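You operate a simulated robot arm through the tools that you are given. There is no shell and no other tool. Be economical: measure what you need, move in short steps, check, and stop when the job is done.

You run a simulated robot arm. Do the job below in one go: nothing can be reset, and whatever is moved stays where it is left.

## Task
Swap the brown board in the blue pocket for the white board.
Fine: lock lever free first, brown board in the TRIED holder, lever locked at the end.

It is judged by the outcome, as a careful person would: the job done as asked, and still so three seconds after it is handed in. It fails if anything else is knocked over, pushed out of place, dropped, spilled or broken.

## Robot
A 6-joint arm with a two-finger parallel gripper, fixed in place. Base frame: the origin is at the foot of the arm, x ahead of it, y to its left, z up; the work surface is at about z = 766. Units: mm, degrees, N and s.
With the tool pointing down near the work surface it reaches from about 300 to 740 mm from the base axis. Its first joint turns from -66.0 to 66.0 degrees. Payload 2.45 kg.
The tool frame sits at the grasp point between the pads (the TCP): z along the fingers, y along the line on which they close. The tips reach 24 mm beyond it. The gripper opens to 68 mm. The fingers are 17 mm wide and 10 mm thick; the gripper's body (40 by 70 mm) begins 41 mm behind the TCP.
Orientation is told as [roll, pitch, yaw] about the base's x, y, z axes, in that order, counted from this pose: with the fingers straight down and closing along the base's y, the tool's x points along the base's -x, its y along +y and its z along -z.

## Interface
- The arm moves only by the tool apply_moves. Its argument "deltas" is a list of rows, each a list of 3 entries, a list of its own where there are three numbers: the shift along the tool's x, y, z in units of 150 mm (1.0 is 150 mm), then the turn, a rotation vector about the tool's x, y, z in units of 90 degrees (1.0 is 90 degrees), then the finger opening in mm, from 0 to 68. In form: [[[x, y, z], [ax, ay, az], jaw], ...]. A call has 1 to 8 rows; each row is the pose to reach, as a shift and turn from the pose commanded when the call began, along the tool's axes at that moment. A call with a number of a shift or a turn outside -1 to 1 is refused whole. A row lasts 0.2 s, in which the tool goes at most 50 mm and 8.6 degrees; a call with a longer step from one row to the next is refused whole, and so is a gripper value outside its range. A pose out of reach is approached as far as the arm can. The call stops where the force on the tool passes 90 N (or 10 N more than at its start, if that is more) or the arm is blocked; 0.2 s more then pass. Each finger travels about 108 mm/s and halts on what it meets, pressing with about 35 N; the grip force reading is that of the motor and also rises with nothing between the fingers. The clock runs only during rows and for 0.2 s after the last one: add rows that repeat a pose to give the fingers time. The reply holds the time, the measured pose of the TCP, the force on the tool along the base axes, the opening and the grip force, in the units named above and with some noise, and new pictures: "show" is both (left out), scene, wrist or none.
- Cameras (640 x 400 px; columns grow to the right, rows downward): "scene" is fixed at [166, 420.2, 1464.4]; the picture's right is [-0.62, -0.79, 0.00], its down [-0.59, 0.46, -0.66] and it looks along [0.52, -0.41, -0.75] (base axes); focal length 312 px, centre (320, 200). "wrist" rides on the gripper at [84, 11, -75] in the tool frame; the picture's right is [-0.13, 0.99, 0.00], its down [-0.60, -0.08, -0.79] and it looks along [-0.79, -0.10, 0.61] (tool axes); focal length 251 px, centre (320, 200). There is no depth. A picture from a camera that has moved, and an enlarged one, comes with that camera's place and axes in the base frame and with its lens. The place of the scene camera against the robot may be out by one fixed shift of up to 25 mm in any direction.
- inspect(camera, box): a new picture of the part [left, top, right, bottom] of that camera's present view, enlarged. The clock stands still meanwhile.
- hand_in(): hands the job in; it is judged then, once.

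Go step by step. Nothing tells you positions but the pictures and the camera data: compare them with the known pose of the tool, close in by small moves and look again before you grip or let go. The budget is 120 turns and 170 pictures, counting those below and the enlarged ones. Unless the task says otherwise, let go and move clear before handing in, and close with one line.

The tools are called as name(argument=value, ...) on one line, values as JSON. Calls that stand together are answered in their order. apply_moves: Moves the arm, as the interface text tells. Its arguments: {"type":"object","properties":{"deltas":{"type":"array","items":{"type":"array"}},"show":{"type":"string","enum":["both","scene","wrist","none"]}},"required":["deltas"]} The other tools are called the same way: inspect (camera, box) takes an enlarged picture of a part of a camera's view; hand_in () hands the job in.

At the start:

```text
clock: 0.0
ee_pos: [338.2, 274.1, 1167.0]
orientation: [0.0, 0.0, 0.0]
ft_force: [0.3, 0.0, -0.2]
gripper_width: 67.9
gripper_force: 0.1
```

scene: 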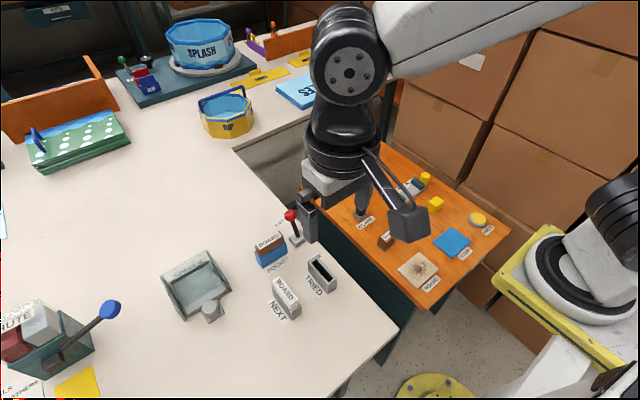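
wrist: 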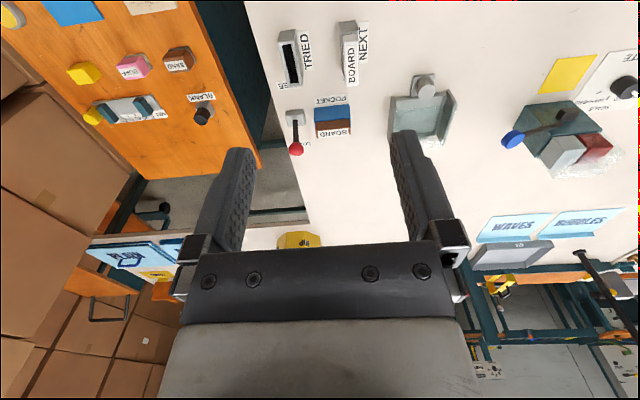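

I see the blue pocket with a brown board, a red-knobbed lever beside it, the white board in the NEXT holder and an empty TRIED holder. I take enlarged pictures first.

inspect(camera="scene", box=[230, 190, 350, 330])

inspect(camera="wrist", box=[260, 10, 400, 165])

```text
2.86 times, centred on (290, 260) of scene
camera zoom: at [166.0, 420.2, 1464.4], right [-0.62, -0.79, 0.0], down [-0.59, 0.46, -0.66], along [0.52, -0.41, -0.75], focal length 890 px, centre (406, 29)
```

zoom: 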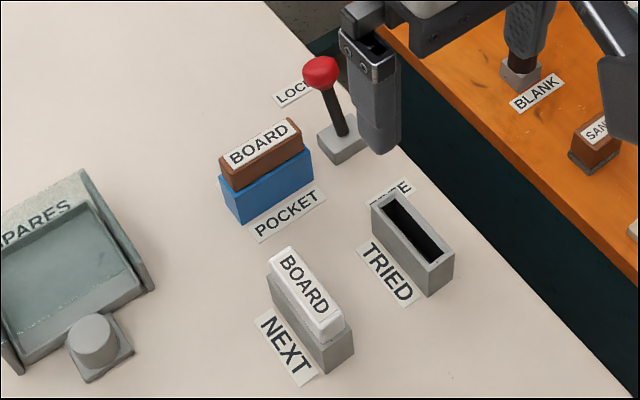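

```text
2.58 times, centred on (330, 88) of wrist
camera zoom: at [255.8, 285.2, 1242.5], right [0.13, 0.99, 0.0], down [0.6, -0.08, 0.79], along [0.79, -0.1, -0.61], focal length 649 px, centre (294, 490)
```

zoom: 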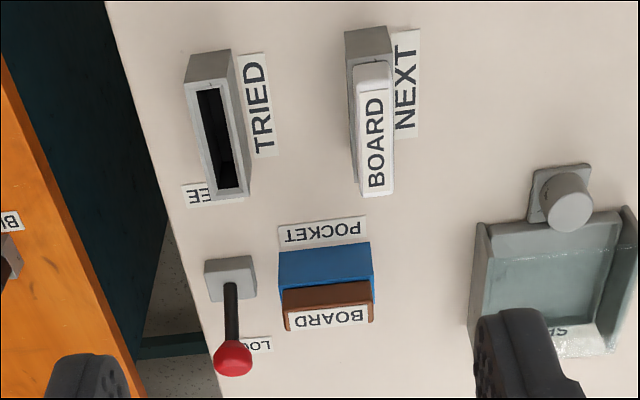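

The lever leans toward LOCK (+x, near 607,190), with FREE on its -x side. I put the pocket at about (600, 215) and the NEXT and TRIED holders nearer the base; I'm moving closer for accurate measurement.

apply_moves(deltas=[[[-0.12, -0.12, 0.2], [0, 0, 0], 68], [[-0.24, -0.24, 0.4], [0, 0, 0], 68], [[-0.36, -0.36, 0.6], [0, 0, 0], 68], [[-0.48, -0.48, 0.8], [0, 0, 0], 68], [[-0.6, -0.56, 1.0], [0, 0, 0], 68], [[-0.6, -0.56, 1.0], [0, 0, 0], 68]], show="wrist")

```text
clock: 1.4
ee_pos: [429.7, 191.1, 1016.7]
orientation: [-0.1, -0.1, 0.0]
ft_force: [0.6, -0.4, 0.0]
gripper_width: 67.9
gripper_force: 0.0
camera wrist: at [345.9, 201.8, 1091.5], right [0.13, 0.99, 0.0], down [0.6, -0.08, 0.79], along [0.79, -0.1, -0.61], focal length 251 px, centre (320, 200)
```

wrist: 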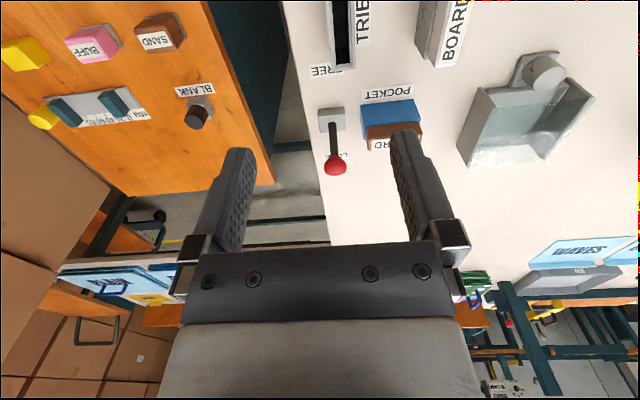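

The layout is now clear: lever base about (569,193), pocket about (552,270), TRIED about (440,215), NEXT about (462,312). I'm going lower to view the pocket and lever.

apply_moves(deltas=[[[-0.18, 0.1, 0.21], [0, 0, 0], 68], [[-0.36, 0.2, 0.42], [0, 0, 0], 68], [[-0.533, 0.3, 0.647], [0, 0, 0], 68], [[-0.533, 0.3, 0.647], [0, 0, 0], 68]], show="both")

```text
clock: 2.4
ee_pos: [507.9, 234.7, 921.2]
orientation: [0.0, 0.0, 0.0]
ft_force: [0.2, 0.0, 0.2]
gripper_width: 68.0
gripper_force: 0.1
camera wrist: at [424.6, 246.2, 995.2], right [0.13, 0.99, 0.0], down [0.6, -0.08, 0.79], along [0.79, -0.1, -0.61], focal length 251 px, centre (320, 200)
```

scene: 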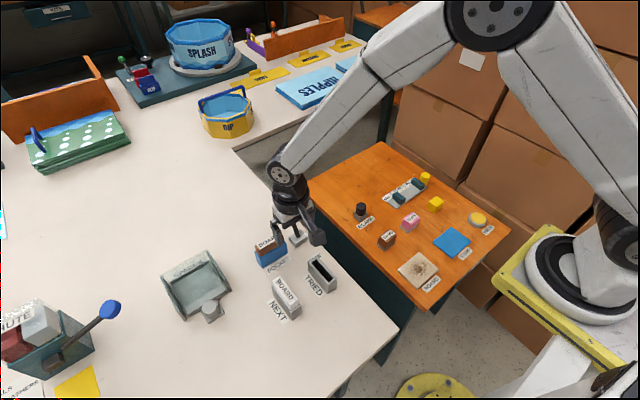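
wrist: 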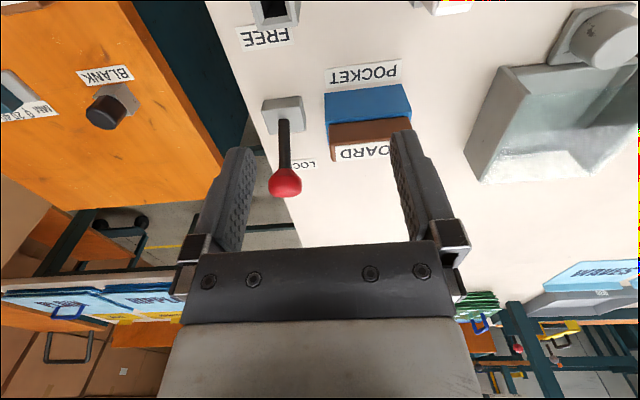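

inspect(camera="wrist", box=[225, 20, 425, 210])

```text
2.11 times, centred on (325, 115) of wrist
camera zoom: at [424.6, 246.2, 995.2], right [0.13, 0.99, 0.0], down [0.6, -0.08, 0.79], along [0.79, -0.1, -0.61], focal length 529 px, centre (310, 379)
```

zoom: 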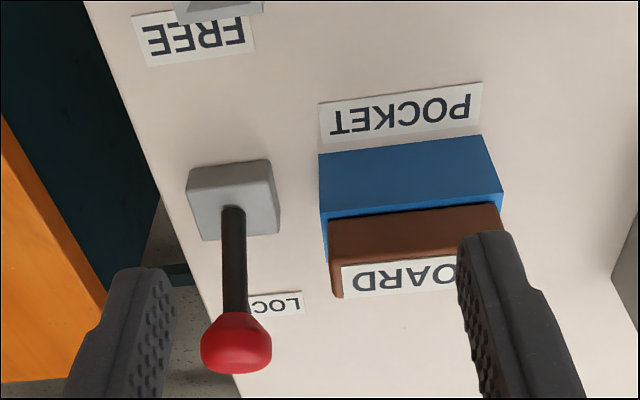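

Blue pocket with brown board standing in it (long along y), lever knob leaning toward +x at roughly (612,188,822). I close the fingers and move above the lever for a second viewpoint.

apply_moves(deltas=[[[-0.2, -0.1, 0.0], [0, 0, 0], 50], [[-0.41, -0.2, 0.0], [0, 0, 0], 30], [[-0.613, -0.3, 0.14], [0, 0, 0], 10], [[-0.613, -0.3, 0.14], [0, 0, 0], 0], [[-0.613, -0.3, 0.14], [0, 0, 0], 0]], show="wrist")

```text
clock: 3.6
ee_pos: [603.1, 190.4, 900.0]
orientation: [0.0, -0.1, 0.0]
ft_force: [0.7, -0.2, -0.6]
gripper_width: 0.0
gripper_force: 23.4
camera wrist: at [519.2, 201.3, 974.5], right [0.13, 0.99, 0.0], down [0.6, -0.08, 0.79], along [0.79, -0.1, -0.61], focal length 251 px, centre (320, 200)
```

wrist: 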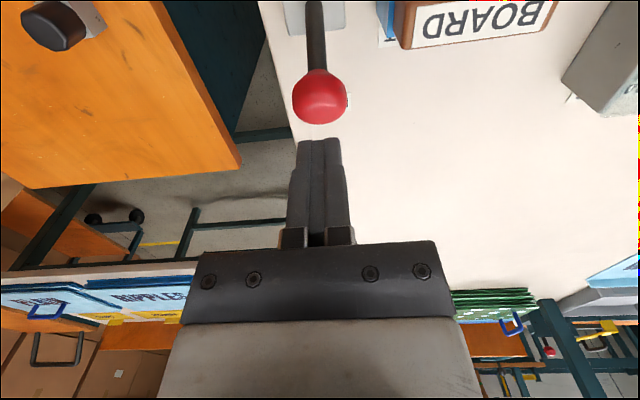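

The knob is at about (601,190,833), roughly 17 mm radius. I move past it on the +x side, lower, and check before pushing it toward FREE.

apply_moves(deltas=[[[-0.27, 0, 0], [0, 0, 0], 0], [[-0.27, 0, 0.2], [0, 0, 0], 0], [[-0.27, 0, 0.4], [0, 0, 0], 0], [[-0.27, 0, 0.4], [0, 0, 0], 0]], show="both")

```text
clock: 4.6
ee_pos: [641.7, 190.9, 839.1]
orientation: [0.0, 0.1, -0.1]
ft_force: [0.0, 0.3, -0.8]
gripper_width: 0.0
gripper_force: 24.2
camera wrist: at [558.6, 201.7, 914.1], right [0.13, 0.99, 0.0], down [0.6, -0.08, 0.79], along [0.79, -0.1, -0.61], focal length 251 px, centre (320, 200)
```

scene: 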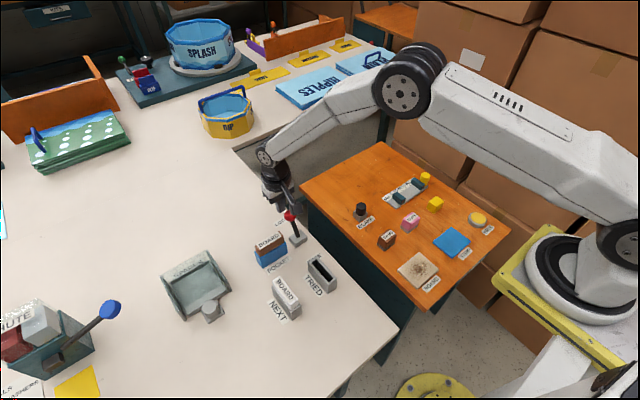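
wrist: 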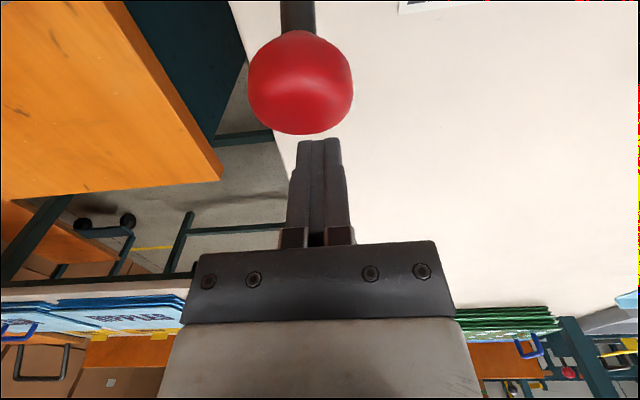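

Finger is aligned behind the knob (y≈190). Pushing toward -x in small rows.

apply_moves(deltas=[[[0.08, 0, 0], [0, 0, 0], 0], [[0.15, 0, 0], [0, 0, 0], 0], [[0.22, 0, 0], [0, 0, 0], 0], [[0.29, 0, 0], [0, 0, 0], 0], [[0.36, 0, 0], [0, 0, 0], 0], [[0.43, 0, 0], [0, 0, 0], 0], [[0.5, 0, 0], [0, 0, 0], 0], [[0.5, 0, 0], [0, 0, 0], 0]], show="both")

```text
clock: 6.4
ee_pos: [567.9, 192.1, 840.0]
orientation: [0.1, -0.3, 0.0]
ft_force: [7.3, -1.0, 2.1]
gripper_width: 0.1
gripper_force: 22.9
camera wrist: at [484.2, 202.3, 914.9], right [0.13, 0.99, 0.0], down [0.6, -0.08, 0.8], along [0.79, -0.1, -0.61], focal length 251 px, centre (320, 200)
```

scene: 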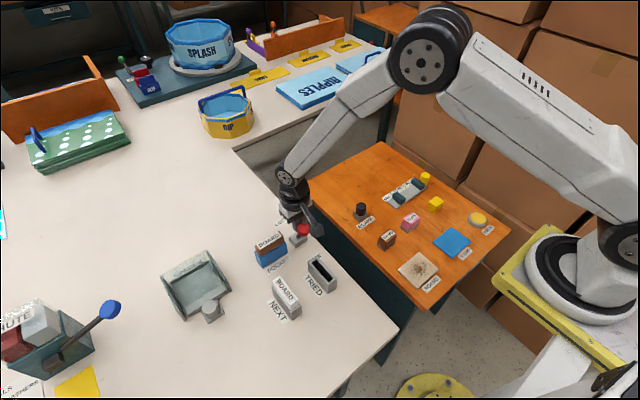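
wrist: 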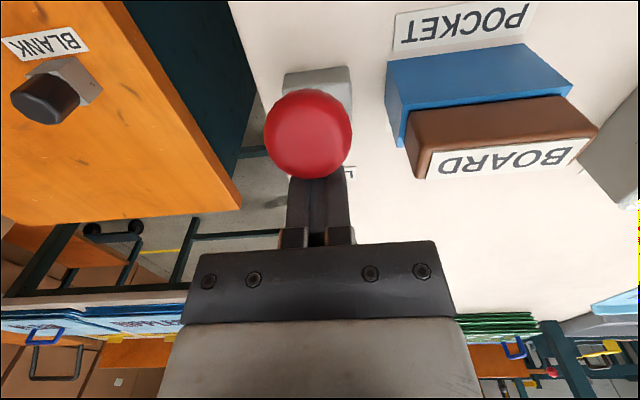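

The lever follows; the knob is past upright. Continuing toward FREE.

apply_moves(deltas=[[[0.06, 0, 0], [0, 0, 0], 0], [[0.11, 0, 0], [0, 0, 0], 0], [[0.15, 0, 0], [0, 0, 0], 0], [[0.15, 0, 0], [0, 0, 0], 0]], show="both")

```text
clock: 7.2
ee_pos: [565.0, 190.2, 846.7]
orientation: [1.2, -3.2, -0.3]
ft_force: [12.9, -2.8, 4.8]
gripper_width: 0.1
gripper_force: 24.1
stopped in row 3: the force on the tool passed its limit (the readings are from after the stop); the commanded pose is now the measured one
camera wrist: at [478.5, 202.1, 917.5], right [0.13, 0.99, 0.03], down [0.56, -0.1, 0.82], along [0.82, -0.09, -0.57], focal length 251 px, centre (320, 200)
```

scene: 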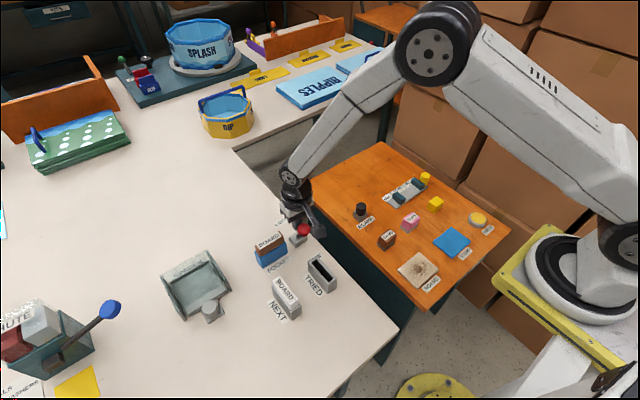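
wrist: 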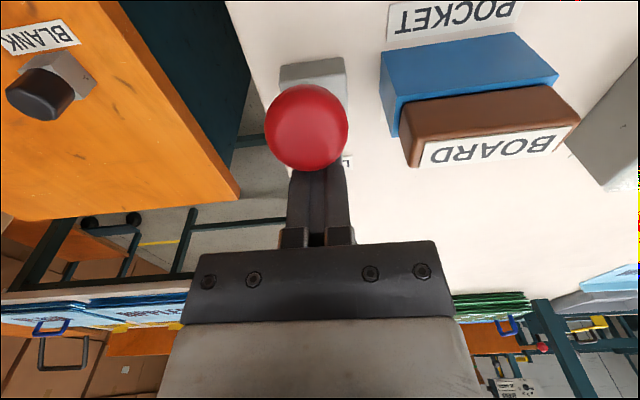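

Motion stopped against a firm limit with the knob at x≈539, on the FREE side. I back off, straighten the tool and look at whether the lever stays.

apply_moves(deltas=[[[-0.1, 0, 0], [0.0133, 0.0356, -0.003], 0], [[-0.2, 0, -0.1], [0.0133, 0.0356, -0.003], 0], [[-0.2, 0, -0.4], [0.0133, 0.0356, -0.003], 0], [[0.1, 0, -0.5], [0.0133, 0.0356, -0.003], 30], [[0.4, 0.1, -0.5], [0.0133, 0.0356, -0.003], 68], [[0.4, 0.1, -0.5], [0.0133, 0.0356, -0.003], 68]], show="both")

```text
clock: 8.6
ee_pos: [499.1, 204.8, 915.8]
orientation: [-0.2, 0.5, -0.1]
ft_force: [-0.1, -0.5, 0.5]
gripper_width: 68.1
gripper_force: 0.1
camera wrist: at [416.8, 216.4, 991.1], right [0.13, 0.99, 0.0], down [0.61, -0.08, 0.79], along [0.78, -0.1, -0.62], focal length 251 px, centre (320, 200)
```

scene: 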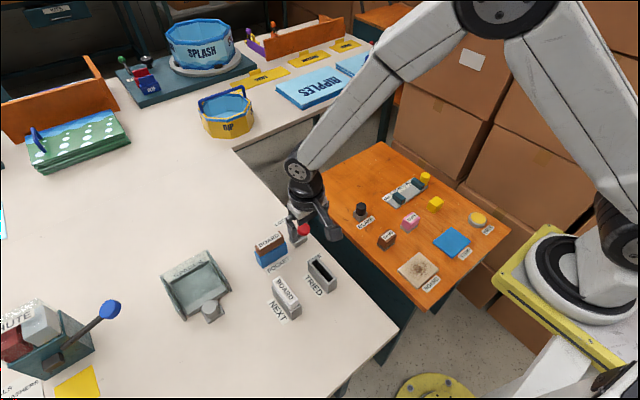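
wrist: 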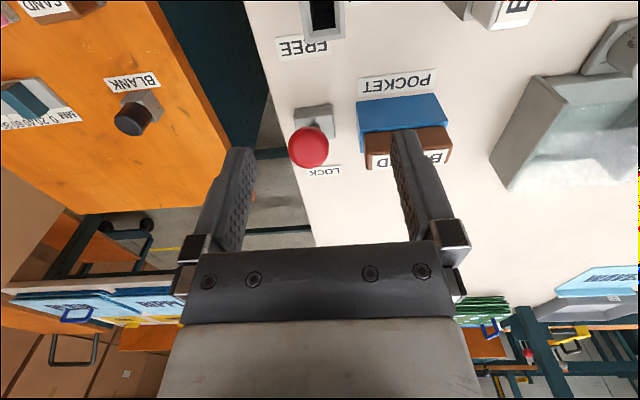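

inspect(camera="scene", box=[240, 200, 360, 330])

inspect(camera="wrist", box=[260, 30, 460, 190])

```text
3.08 times, centred on (300, 265) of scene
camera zoom: at [166.0, 420.2, 1464.4], right [-0.62, -0.79, 0.0], down [-0.59, 0.46, -0.66], along [0.52, -0.41, -0.75], focal length 958 px, centre (382, 0)
```

zoom: 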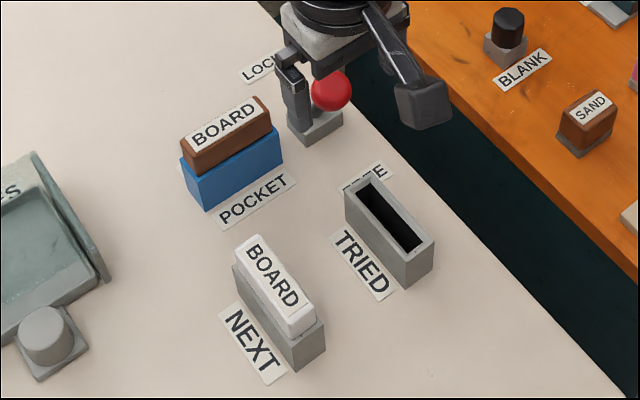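

```text
2.50 times, centred on (360, 110) of wrist
camera zoom: at [416.8, 216.4, 991.1], right [0.13, 0.99, 0.0], down [0.61, -0.08, 0.79], along [0.78, -0.1, -0.62], focal length 629 px, centre (220, 425)
```

zoom: 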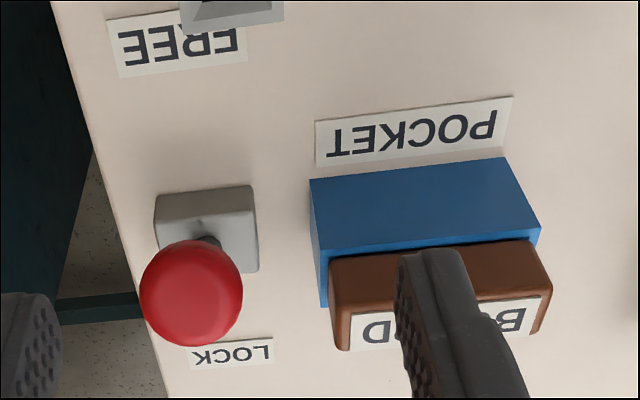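

The lever appears to hold on the FREE side. I move over toward the NEXT/TRIED holders to measure those and get an unobstructed scene view of the lever.

apply_moves(deltas=[[[0.22, 0.12, -0.05], [0, 0, 0], 68], [[0.44, 0.24, -0.1], [0, 0, 0], 68], [[0.62, 0.36, -0.1], [0, 0, 0], 68], [[0.62, 0.36, -0.1], [0, 0, 0], 68]], show="wrist")

inspect(camera="scene", box=[245, 190, 345, 270])

```text
clock: 9.6
ee_pos: [406.4, 258.6, 933.2]
orientation: [-0.2, 0.5, 0.0]
ft_force: [0.8, 0.4, 0.2]
gripper_width: 67.8
gripper_force: 0.1
camera wrist: at [323.8, 270.6, 1008.8], right [0.13, 0.99, 0.0], down [0.61, -0.08, 0.79], along [0.78, -0.1, -0.62], focal length 251 px, centre (320, 200)
```

wrist: 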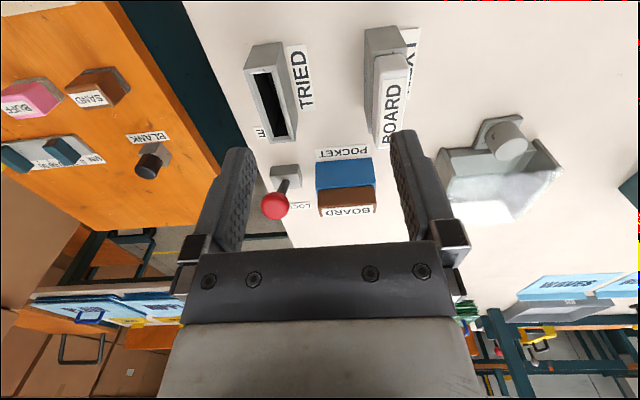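

```text
5.00 times, centred on (295, 230) of scene
camera zoom: at [166.0, 420.2, 1464.4], right [-0.62, -0.79, 0.0], down [-0.59, 0.46, -0.66], along [0.52, -0.41, -0.75], focal length 1557 px, centre (445, 50)
```

zoom: 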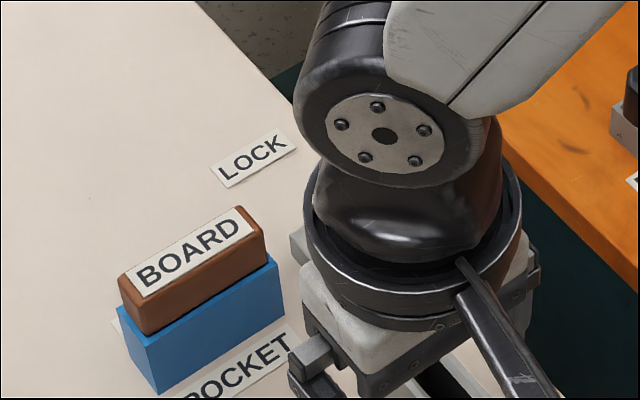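

Lock/FREE labels are centred at x≈570, and the knob went from +31 to −30 mm of that, so the lever is fully FREE. Now I measure the holders.

inspect(camera="wrist", box=[230, 20, 430, 220])

```text
2.00 times, centred on (330, 120) of wrist
camera zoom: at [323.8, 270.6, 1008.8], right [0.13, 0.99, 0.0], down [0.61, -0.08, 0.79], along [0.78, -0.1, -0.62], focal length 503 px, centre (300, 360)
```

zoom: 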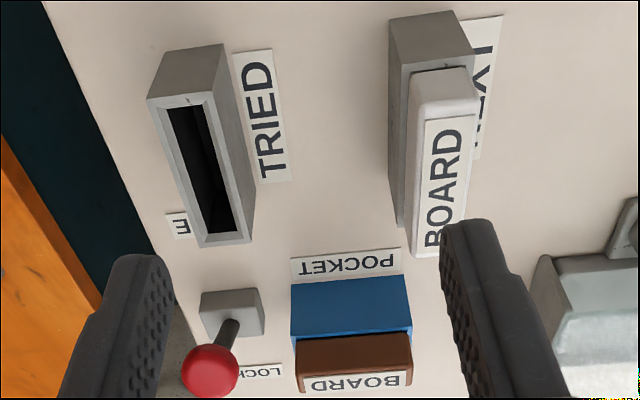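

Pocket spans about x 553–578, y 235–307, rim z≈811, brown head top ≈836; TRIED is centred at about (442,214) and NEXT at (442,311). I turn the tool 90° while approaching the pocket.

apply_moves(deltas=[[[-0.1, 0.01, 0], [0, 0, -0.0945], 68], [[-0.2, 0.02, 0], [0, 0, -0.189], 68], [[-0.3, 0.03, 0], [0, 0, -0.2835], 68], [[-0.4, 0.04, 0], [0, 0, -0.378], 68], [[-0.5, 0.05, 0], [0, 0, -0.4725], 68], [[-0.6, 0.06, 0], [0, 0, -0.567], 68], [[-0.7, 0.07, 0], [0, 0, -0.6615], 68], [[-0.8, 0.08, 0], [0, 0, -0.755], 68]], show="none")

```text
clock: 11.4
ee_pos: [527.4, 272.3, 930.3]
orientation: [0.4, 0.4, 68.1]
ft_force: [-0.5, -0.6, -0.4]
gripper_width: 68.0
gripper_force: 0.1
```

apply_moves(deltas=[[[-0.03, -0.08, 0.05], [0, 0, -0.085], 68], [[-0.06, -0.16, 0.1], [0, 0, -0.17], 68], [[-0.088, -0.238, 0.167], [0, 0, -0.243], 68], [[-0.088, -0.238, 0.167], [0, 0, -0.243], 68]], show="both")

```text
clock: 12.4
ee_pos: [564.3, 270.6, 906.4]
orientation: [0.4, 0.2, 89.9]
ft_force: [0.8, -0.3, 0.6]
gripper_width: 67.8
gripper_force: 0.0
camera wrist: at [555.2, 187.2, 981.0], right [-0.99, 0.13, 0.01], down [0.09, 0.61, 0.79], along [0.1, 0.78, -0.61], focal length 251 px, centre (320, 200)
```

scene: 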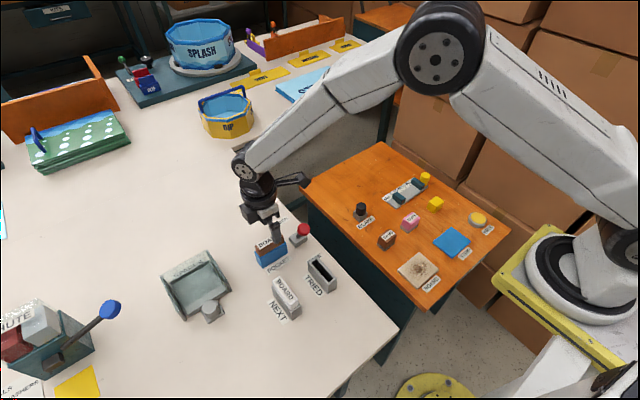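
wrist: 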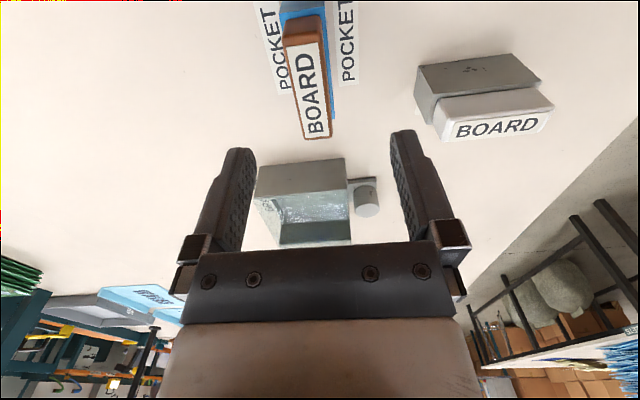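

inspect(camera="wrist", box=[230, 0, 400, 150])

inspect(camera="scene", box=[240, 210, 350, 330])

```text
2.67 times, centred on (315, 75) of wrist
camera zoom: at [555.2, 187.2, 981.0], right [-0.99, 0.13, 0.01], down [0.09, 0.61, 0.79], along [0.1, 0.78, -0.61], focal length 670 px, centre (333, 533)
```

zoom: 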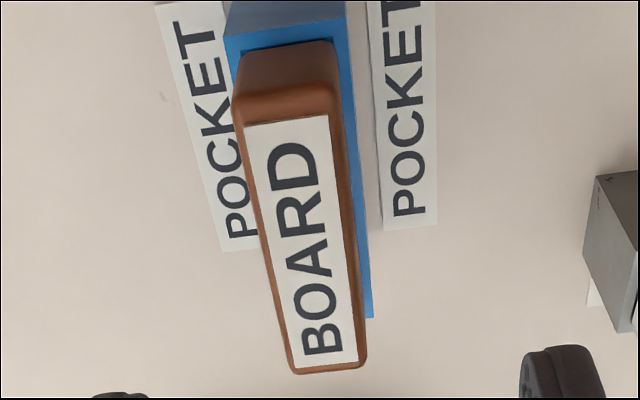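

```text
3.33 times, centred on (295, 270) of scene
camera zoom: at [166.0, 420.2, 1464.4], right [-0.62, -0.79, 0.0], down [-0.59, 0.46, -0.66], along [0.52, -0.41, -0.75], focal length 1038 px, centre (403, -33)
```

zoom: 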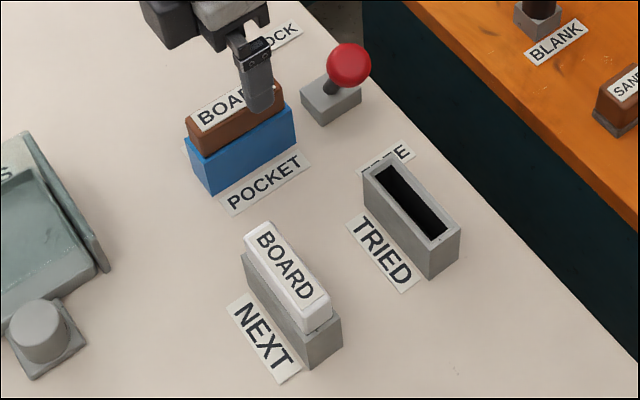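

The lever now leans to FREE, and the brown head is centred near x≈567, y≈270. I descend partway over the board, fingers open, and check.

apply_moves(deltas=[[[0.004, -0.018, 0.15], [0.0022, 0.0044, 0], 68], [[0.004, -0.018, 0.3], [0.0022, 0.0044, 0], 68], [[0.004, -0.018, 0.38], [0.0022, 0.0044, 0], 68], [[0.004, -0.018, 0.38], [0.0022, 0.0044, 0], 68]], show="both")

```text
clock: 13.4
ee_pos: [566.2, 270.0, 849.0]
orientation: [0.4, 0.6, 89.8]
ft_force: [-0.6, -0.2, 0.7]
gripper_width: 68.2
gripper_force: 0.0
camera wrist: at [556.1, 186.8, 924.3], right [-0.99, 0.13, 0.0], down [0.08, 0.61, 0.79], along [0.1, 0.78, -0.62], focal length 251 px, centre (320, 200)
```

scene: 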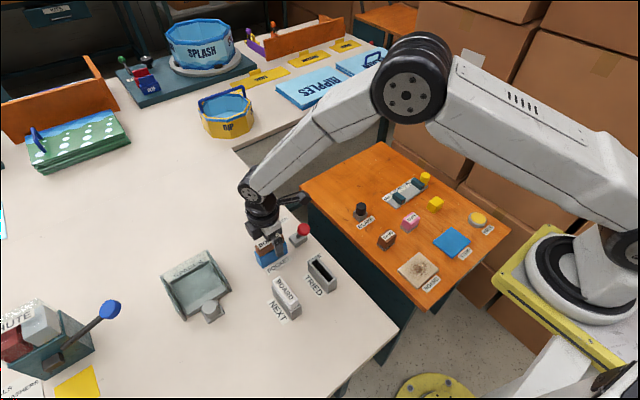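
wrist: 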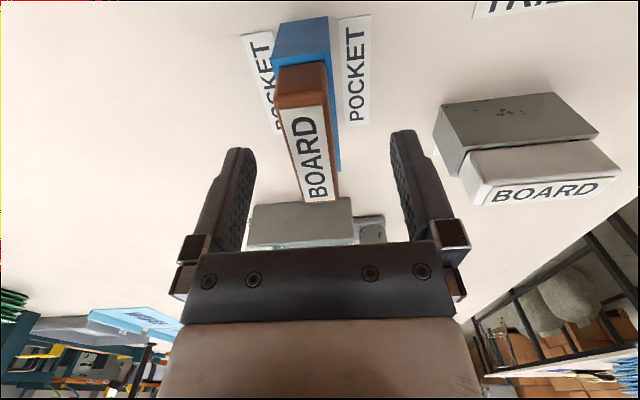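

Well aligned; board is ~2.5 mm further +x. I correct, descend the last 10 mm and close.

apply_moves(deltas=[[[0, -0.015, 0.03], [0.005, 0.004, 0], 68], [[0, -0.015, 0.067], [0.005, 0.004, 0], 68], [[0, -0.015, 0.067], [0.005, 0.004, 0], 40], [[0, -0.015, 0.067], [0.005, 0.004, 0], 15], [[0, -0.015, 0.067], [0.005, 0.004, 0], 10], [[0, -0.015, 0.067], [0.005, 0.004, 0], 10]], show="both")

```text
clock: 14.8
ee_pos: [568.5, 268.8, 838.7]
orientation: [-0.2, 1.0, 89.8]
ft_force: [2.2, -1.6, -2.0]
gripper_width: 20.9
gripper_force: 34.9
camera wrist: at [558.1, 187.7, 915.0], right [-0.99, 0.13, 0.0], down [0.08, 0.62, 0.78], along [0.11, 0.78, -0.62], focal length 251 px, centre (320, 200)
```

scene: 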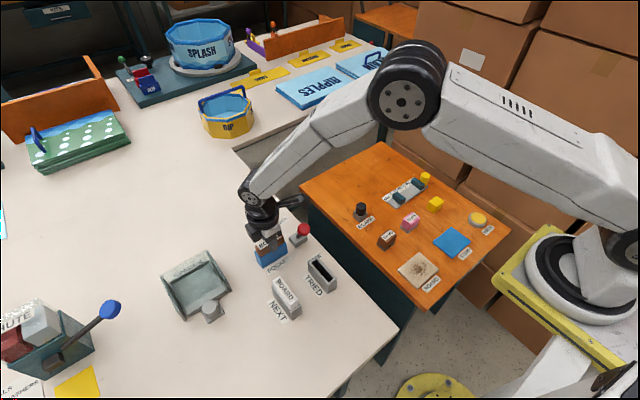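
wrist: 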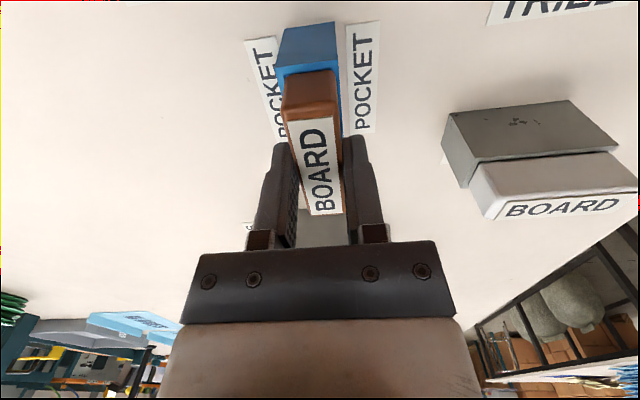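

Gripped at 20.9 mm. I lift slowly.

apply_moves(deltas=[[[0, 0, -0.05], [0, 0, 0], 10], [[0, 0, -0.12], [0, 0, 0], 10], [[0, 0, -0.2], [0, 0, 0], 10], [[0, 0, -0.3], [0, 0, 0], 10], [[0, 0, -0.45], [0, 0, 0], 10], [[0, 0, -0.6], [0, 0, 0], 10], [[0, 0, -0.6], [0, 0, 0], 10]], show="both")

```text
clock: 16.4
ee_pos: [566.7, 270.8, 931.1]
orientation: [-0.2, 1.1, 89.9]
ft_force: [0.1, -1.0, -0.2]
gripper_width: 21.2
gripper_force: 35.0
camera wrist: at [557.4, 189.1, 1006.6], right [-0.99, 0.13, 0.0], down [0.08, 0.62, 0.78], along [0.11, 0.78, -0.62], focal length 251 px, centre (320, 200)
```

scene: 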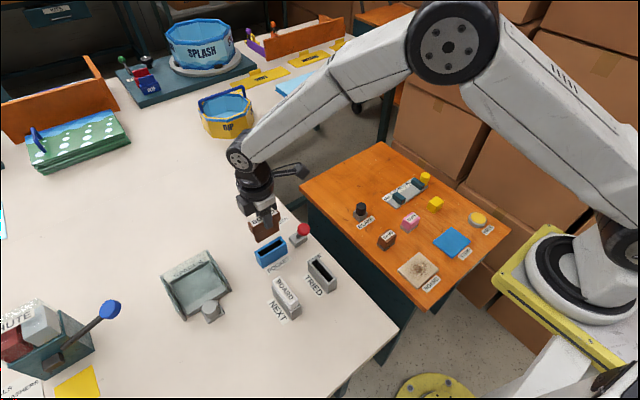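
wrist: 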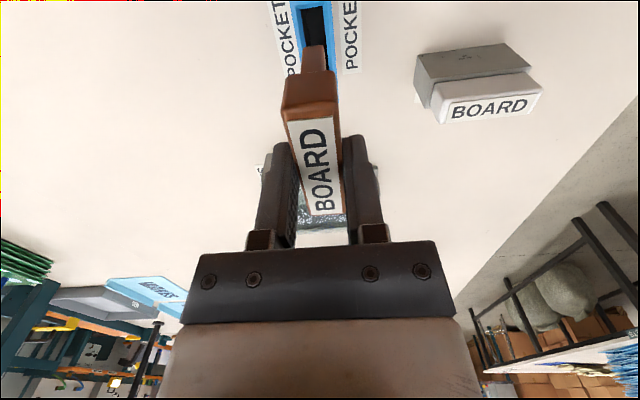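

The board is out; it has a wide head with a narrower tongue. I take close-ups to measure them.

inspect(camera="wrist", box=[240, 0, 400, 220])

inspect(camera="scene", box=[220, 190, 350, 300])

```text
1.82 times, centred on (320, 110) of wrist
camera zoom: at [557.4, 189.1, 1006.6], right [-0.99, 0.13, 0.0], down [0.08, 0.62, 0.78], along [0.11, 0.78, -0.62], focal length 457 px, centre (320, 364)
```

zoom: 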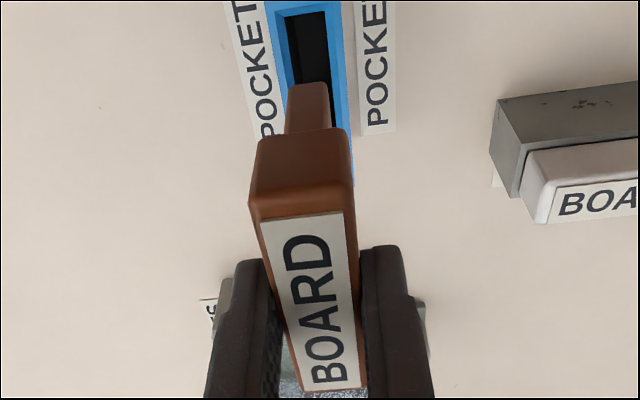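

```text
3.64 times, centred on (285, 245) of scene
camera zoom: at [166.0, 420.2, 1464.4], right [-0.62, -0.79, 0.0], down [-0.59, 0.46, -0.66], along [0.52, -0.41, -0.75], focal length 1133 px, centre (447, 36)
```

zoom: 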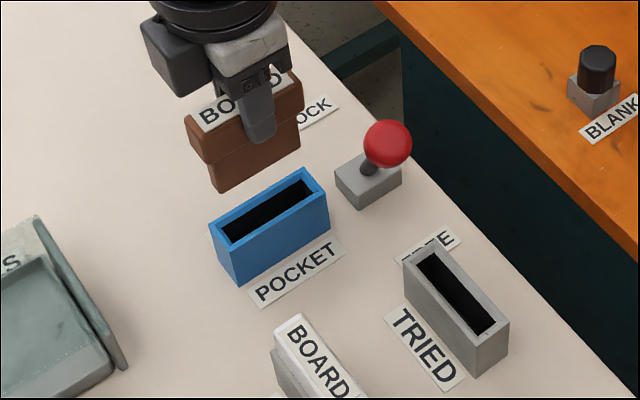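

inspect(camera="scene", box=[270, 230, 350, 300])

inspect(camera="scene", box=[250, 215, 330, 285])

```text
5.71 times, centred on (310, 265) of scene
camera zoom: at [166.0, 420.2, 1464.4], right [-0.62, -0.79, 0.0], down [-0.59, 0.46, -0.66], along [0.52, -0.41, -0.75], focal length 1780 px, centre (377, -171)
```

zoom: 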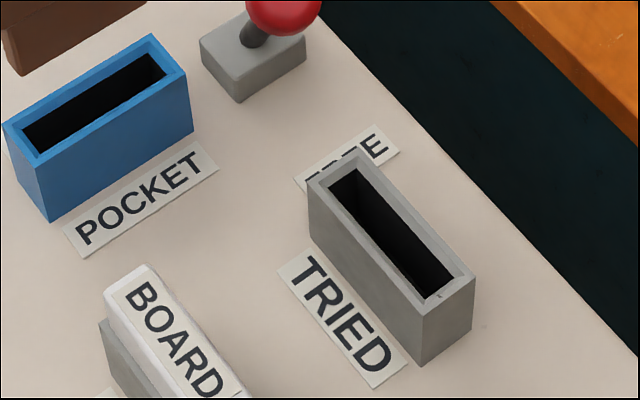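

```text
5.71 times, centred on (290, 250) of scene
camera zoom: at [166.0, 420.2, 1464.4], right [-0.62, -0.79, 0.0], down [-0.59, 0.46, -0.66], along [0.52, -0.41, -0.75], focal length 1780 px, centre (491, -86)
```

zoom: 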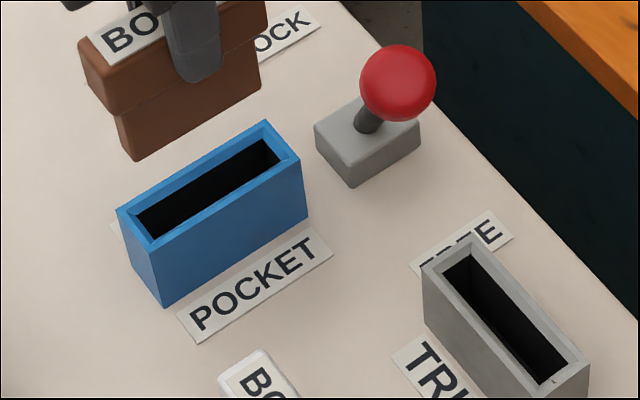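

Pocket is empty and clear; board is held with tongue centred. I turn back to yaw 0 while moving above TRIED, staying high.

apply_moves(deltas=[[[0.02, 0.08, -0.133], [0, 0, 0.0945], 10], [[0.08, 0.2, -0.133], [0, 0, 0.189], 10], [[0.14, 0.32, -0.133], [0, 0, 0.2835], 10], [[0.2, 0.44, -0.133], [0, 0, 0.378], 10], [[0.26, 0.56, -0.133], [0, 0, 0.4725], 10], [[0.32, 0.68, -0.133], [0, 0, 0.567], 10], [[0.36, 0.78, -0.133], [0, 0, 0.6615], 10], [[0.373, 0.833, -0.133], [0, 0, 0.755], 10]], show="none")

```text
clock: 18.2
ee_pos: [441.9, 215.9, 949.5]
orientation: [-0.9, 0.3, 21.6]
ft_force: [-0.1, 0.5, 0.3]
gripper_width: 10.1
gripper_force: 0.0
```

The reading shows the jaws at 10 mm with no grip force: the board has probably slipped out. I look before doing anything else.

apply_moves(deltas=[[[0, 0, 0], [0, 0, 0], 10]], show="both")

```text
clock: 18.6
ee_pos: [442.4, 214.5, 950.2]
orientation: [-0.9, 0.3, 21.8]
ft_force: [-0.4, 1.1, -0.2]
gripper_width: 10.1
gripper_force: 0.1
camera wrist: at [361.0, 196.2, 1025.1], right [-0.25, 0.97, -0.02], down [0.59, 0.16, 0.79], along [0.77, 0.19, -0.61], focal length 251 px, centre (320, 200)
```

scene: 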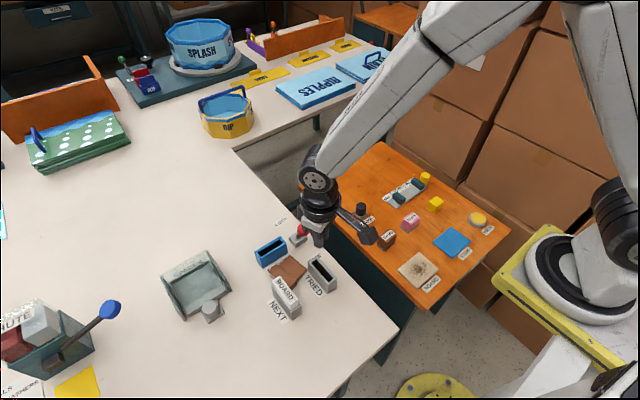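
wrist: 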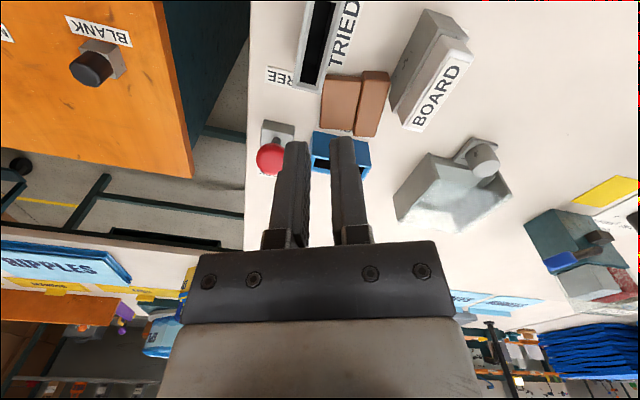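

The brown board slipped out during the turn and is lying flat on the table between TRIED, the pocket and NEXT. I'll look closely to recover it.

inspect(camera="wrist", box=[250, 0, 490, 180])

inspect(camera="scene", box=[240, 220, 350, 330])

```text
2.22 times, centred on (370, 90) of wrist
camera zoom: at [361.0, 196.2, 1025.1], right [-0.25, 0.97, -0.02], down [0.59, 0.16, 0.79], along [0.77, 0.19, -0.61], focal length 559 px, centre (209, 444)
```

zoom: 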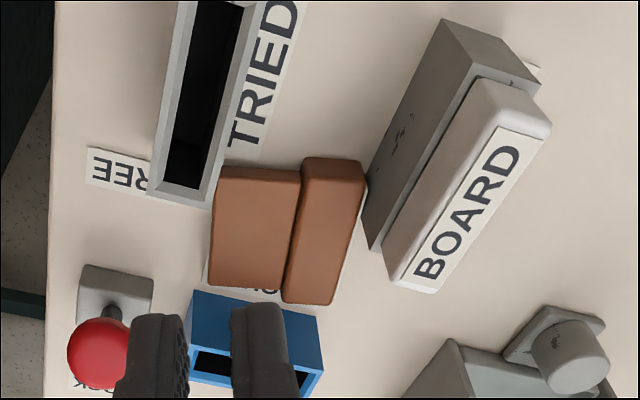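

```text
3.64 times, centred on (295, 275) of scene
camera zoom: at [166.0, 420.2, 1464.4], right [-0.62, -0.79, 0.0], down [-0.59, 0.46, -0.66], along [0.52, -0.41, -0.75], focal length 1133 px, centre (411, -73)
```

zoom: 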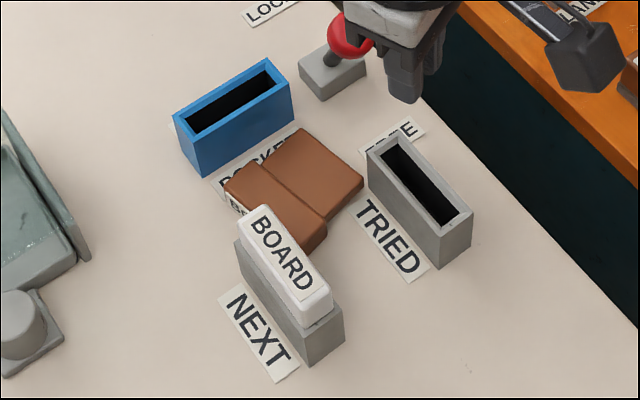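

The board lies on its side, head toward NEXT, yawed about 14°. Plan: grip it by the tongue's two ends, carry it to open table, regrip tilted, turn it upright and put it in TRIED, all slowly. First I align above it for measuring.

apply_moves(deltas=[[[-0.05, 0.01, 0], [0, 0, -0.094], 20], [[-0.1, 0.02, 0], [0, 0, -0.188], 40], [[-0.16, 0.04, 0], [0, 0, -0.282], 68], [[-0.22, 0.06, 0], [0, 0, -0.376], 68], [[-0.28, 0.07, 0.05], [0, 0, -0.47], 68], [[-0.34, 0.09, 0.1], [0, 0, -0.564], 68], [[-0.4, 0.1, 0.2], [0, 0, -0.658], 68], [[-0.439, 0.112, 0.3], [0, 0, -0.752], 68]], show="none")

apply_moves(deltas=[[[0, 0, 0.02], [0, 0, -0.08], 68], [[0, 0, 0.03], [0, 0, -0.162], 68], [[0, 0, 0.03], [0, 0, -0.162], 68]], show="both")

```text
clock: 20.4
ee_pos: [497.7, 256.1, 904.1]
orientation: [-0.2, 1.0, 89.8]
ft_force: [0.7, 0.0, 0.3]
gripper_width: 68.2
gripper_force: 0.0
```

```text
clock: 21.2
ee_pos: [497.1, 255.1, 900.1]
orientation: [0.0, 1.0, 104.3]
ft_force: [-0.1, -0.3, -0.4]
gripper_width: 68.2
gripper_force: 0.0
camera wrist: at [508.1, 172.9, 976.9], right [-0.99, -0.12, 0.0], down [-0.07, 0.62, 0.78], along [-0.09, 0.78, -0.62], focal length 251 px, centre (320, 200)
```

scene: 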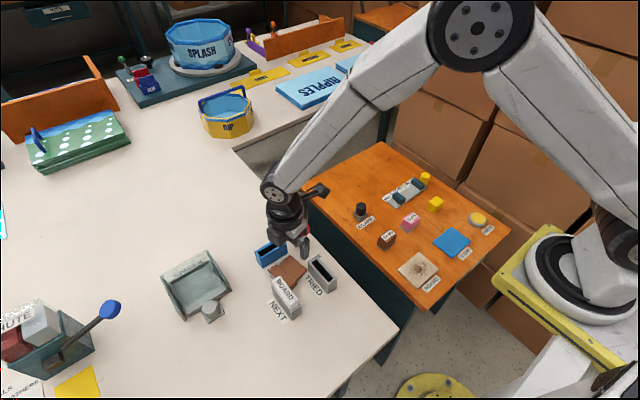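
wrist: 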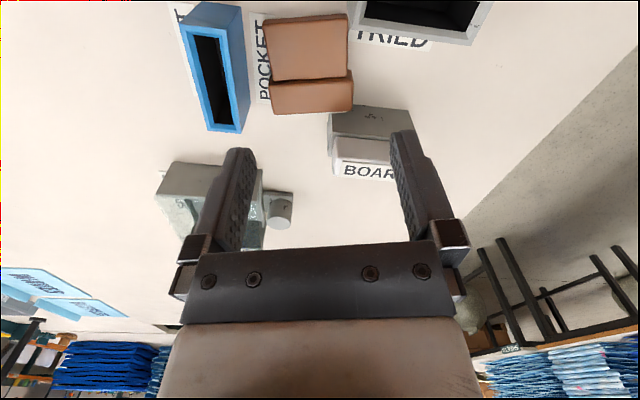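

inspect(camera="wrist", box=[170, 0, 410, 150])

```text
2.67 times, centred on (290, 75) of wrist
camera zoom: at [508.1, 172.9, 976.9], right [-0.99, -0.12, 0.0], down [-0.07, 0.62, 0.78], along [-0.09, 0.78, -0.62], focal length 670 px, centre (400, 533)
```

zoom: 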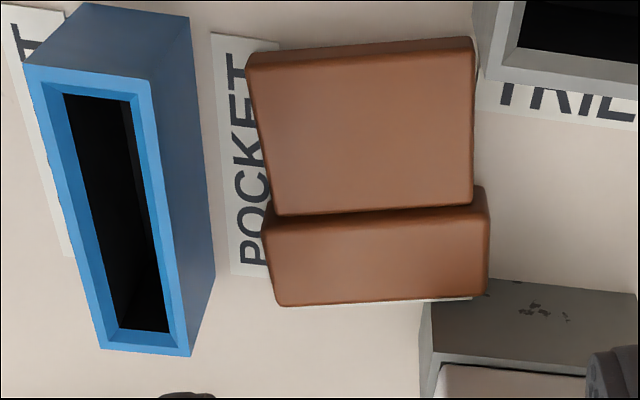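

Measured: tongue 57×37 mm centred near (507,250), head 66.6 mm, board yaw ≈ 9.8°. I align over the tongue and descend to just above it with a 62 mm opening.

apply_moves(deltas=[[[0.014, -0.0556, 0.13], [0, -0.011, 0.05], 62], [[0.014, -0.0556, 0.27], [0, -0.011, 0.05], 62], [[0.014, -0.0556, 0.4], [0, -0.011, 0.05], 62], [[0.014, -0.0556, 0.52], [0, -0.011, 0.05], 62], [[0.014, -0.0556, 0.52], [0, -0.011, 0.05], 62]], show="both")

inspect(camera="wrist", box=[220, 60, 420, 220])

```text
clock: 22.4
ee_pos: [505.8, 254.9, 821.7]
orientation: [0.0, -0.1, 99.7]
ft_force: [0.2, -0.6, -0.4]
gripper_width: 61.8
gripper_force: 0.1
camera wrist: at [509.8, 169.1, 896.3], right [-1.0, -0.04, 0.0], down [-0.02, 0.61, 0.79], along [-0.03, 0.79, -0.61], focal length 251 px, centre (320, 200)
```

scene: 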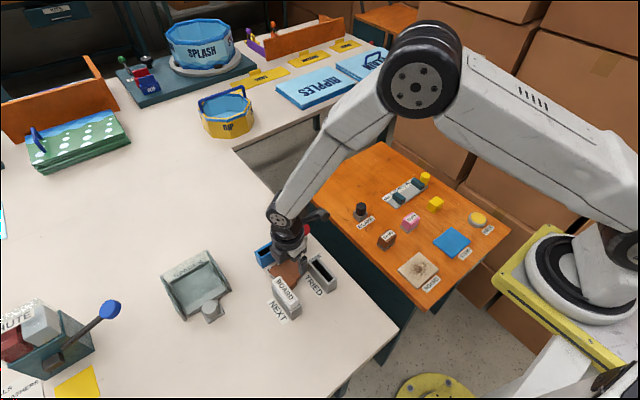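
wrist: 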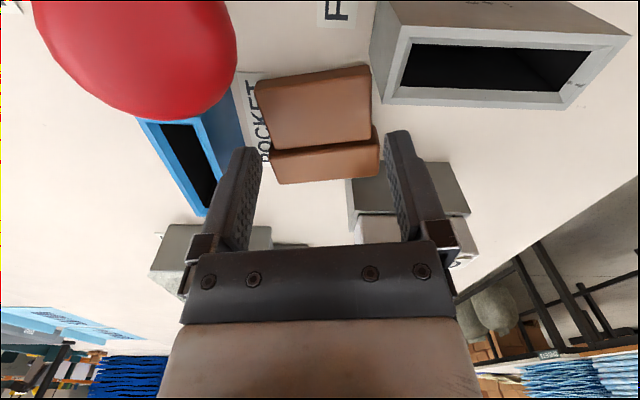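

```text
2.50 times, centred on (320, 140) of wrist
camera zoom: at [509.8, 169.1, 896.3], right [-1.0, -0.04, 0.0], down [-0.02, 0.61, 0.79], along [-0.03, 0.79, -0.61], focal length 629 px, centre (320, 350)
```

zoom: 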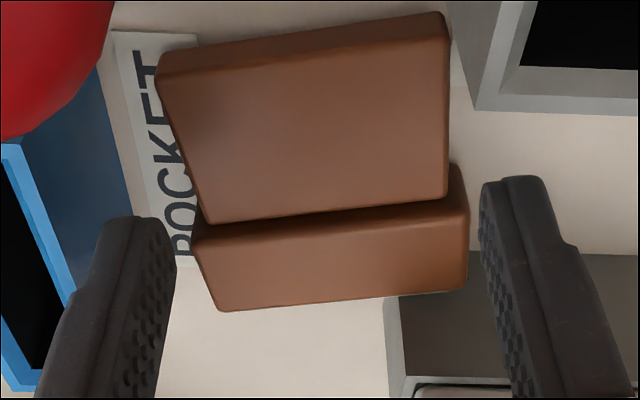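

The camera would come close to the red knob if I went straight down, so I tilt the tool about 15° (camera up) and then check before the final descent.

apply_moves(deltas=[[[-0.015, 0, 0], [0, 0.085, 0], 62], [[-0.0345, 0, 0], [0, 0.1667, 0], 62], [[-0.0345, 0, 0.08], [0, 0.1667, 0], 62], [[-0.0345, 0, 0.08], [0, 0.1667, 0], 62]], show="both")

inspect(camera="wrist", box=[220, 60, 420, 220])

```text
clock: 23.4
ee_pos: [504.8, 257.9, 809.0]
orientation: [0.0, 15.0, 99.7]
ft_force: [-0.7, 0.5, 0.7]
gripper_width: 62.1
gripper_force: 0.1
camera wrist: at [505.5, 196.3, 903.8], right [-1.0, -0.04, -0.03], down [-0.05, 0.79, 0.61], along [0.0, 0.61, -0.79], focal length 251 px, centre (320, 200)
```

scene: 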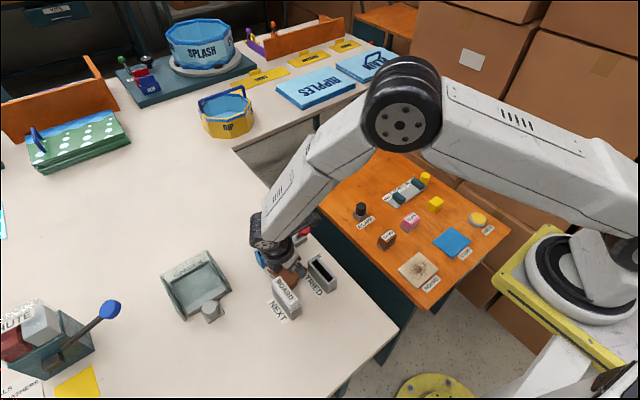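
wrist: 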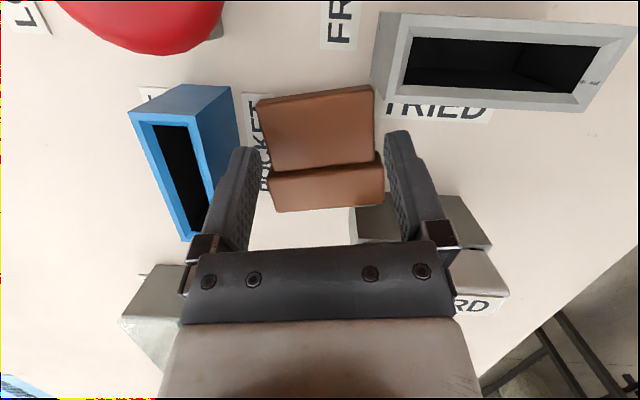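

```text
2.50 times, centred on (320, 140) of wrist
camera zoom: at [505.5, 196.3, 903.8], right [-1.0, -0.04, -0.03], down [-0.05, 0.79, 0.61], along [0.0, 0.61, -0.79], focal length 629 px, centre (320, 350)
```

zoom: 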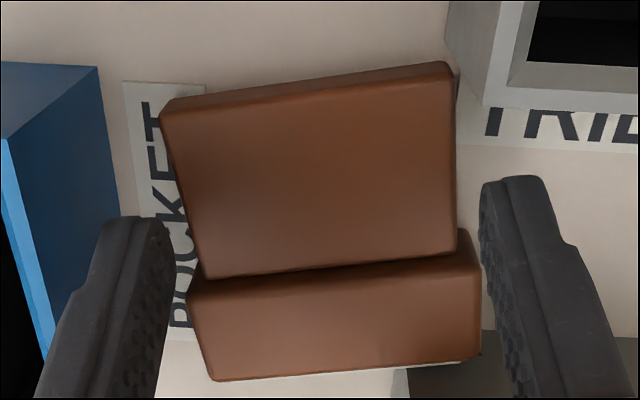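

Clear of the knob and centred on the tongue. Descend the last ~14 mm and close.

apply_moves(deltas=[[[-0.012, 0, 0.045], [0, 0, 0], 62], [[-0.0242, 0, 0.09], [0, 0, 0], 62], [[-0.0242, 0, 0.09], [0, 0, 0], 62], [[-0.0242, 0, 0.09], [0, 0, 0], 54], [[-0.0242, 0, 0.09], [0, 0, 0], 40], [[-0.0242, 0, 0.09], [0, 0, 0], 40]], show="wrist")

```text
clock: 24.8
ee_pos: [505.7, 259.5, 797.1]
orientation: [0.2, 15.0, 99.7]
ft_force: [-0.3, 0.6, -0.7]
gripper_width: 58.9
gripper_force: 35.2
camera wrist: at [506.3, 196.7, 890.0], right [-1.0, -0.04, -0.03], down [-0.05, 0.79, 0.61], along [0.0, 0.61, -0.79], focal length 251 px, centre (320, 200)
```

wrist: 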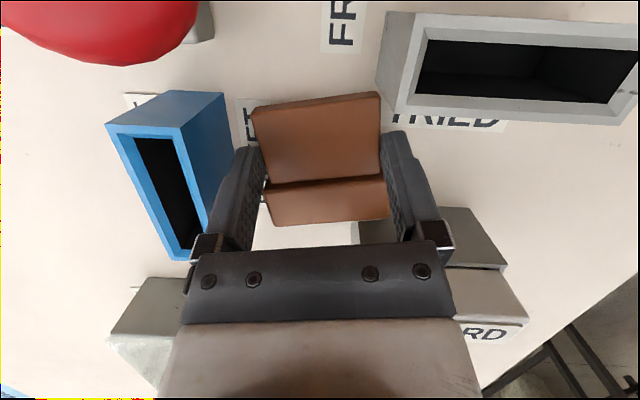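

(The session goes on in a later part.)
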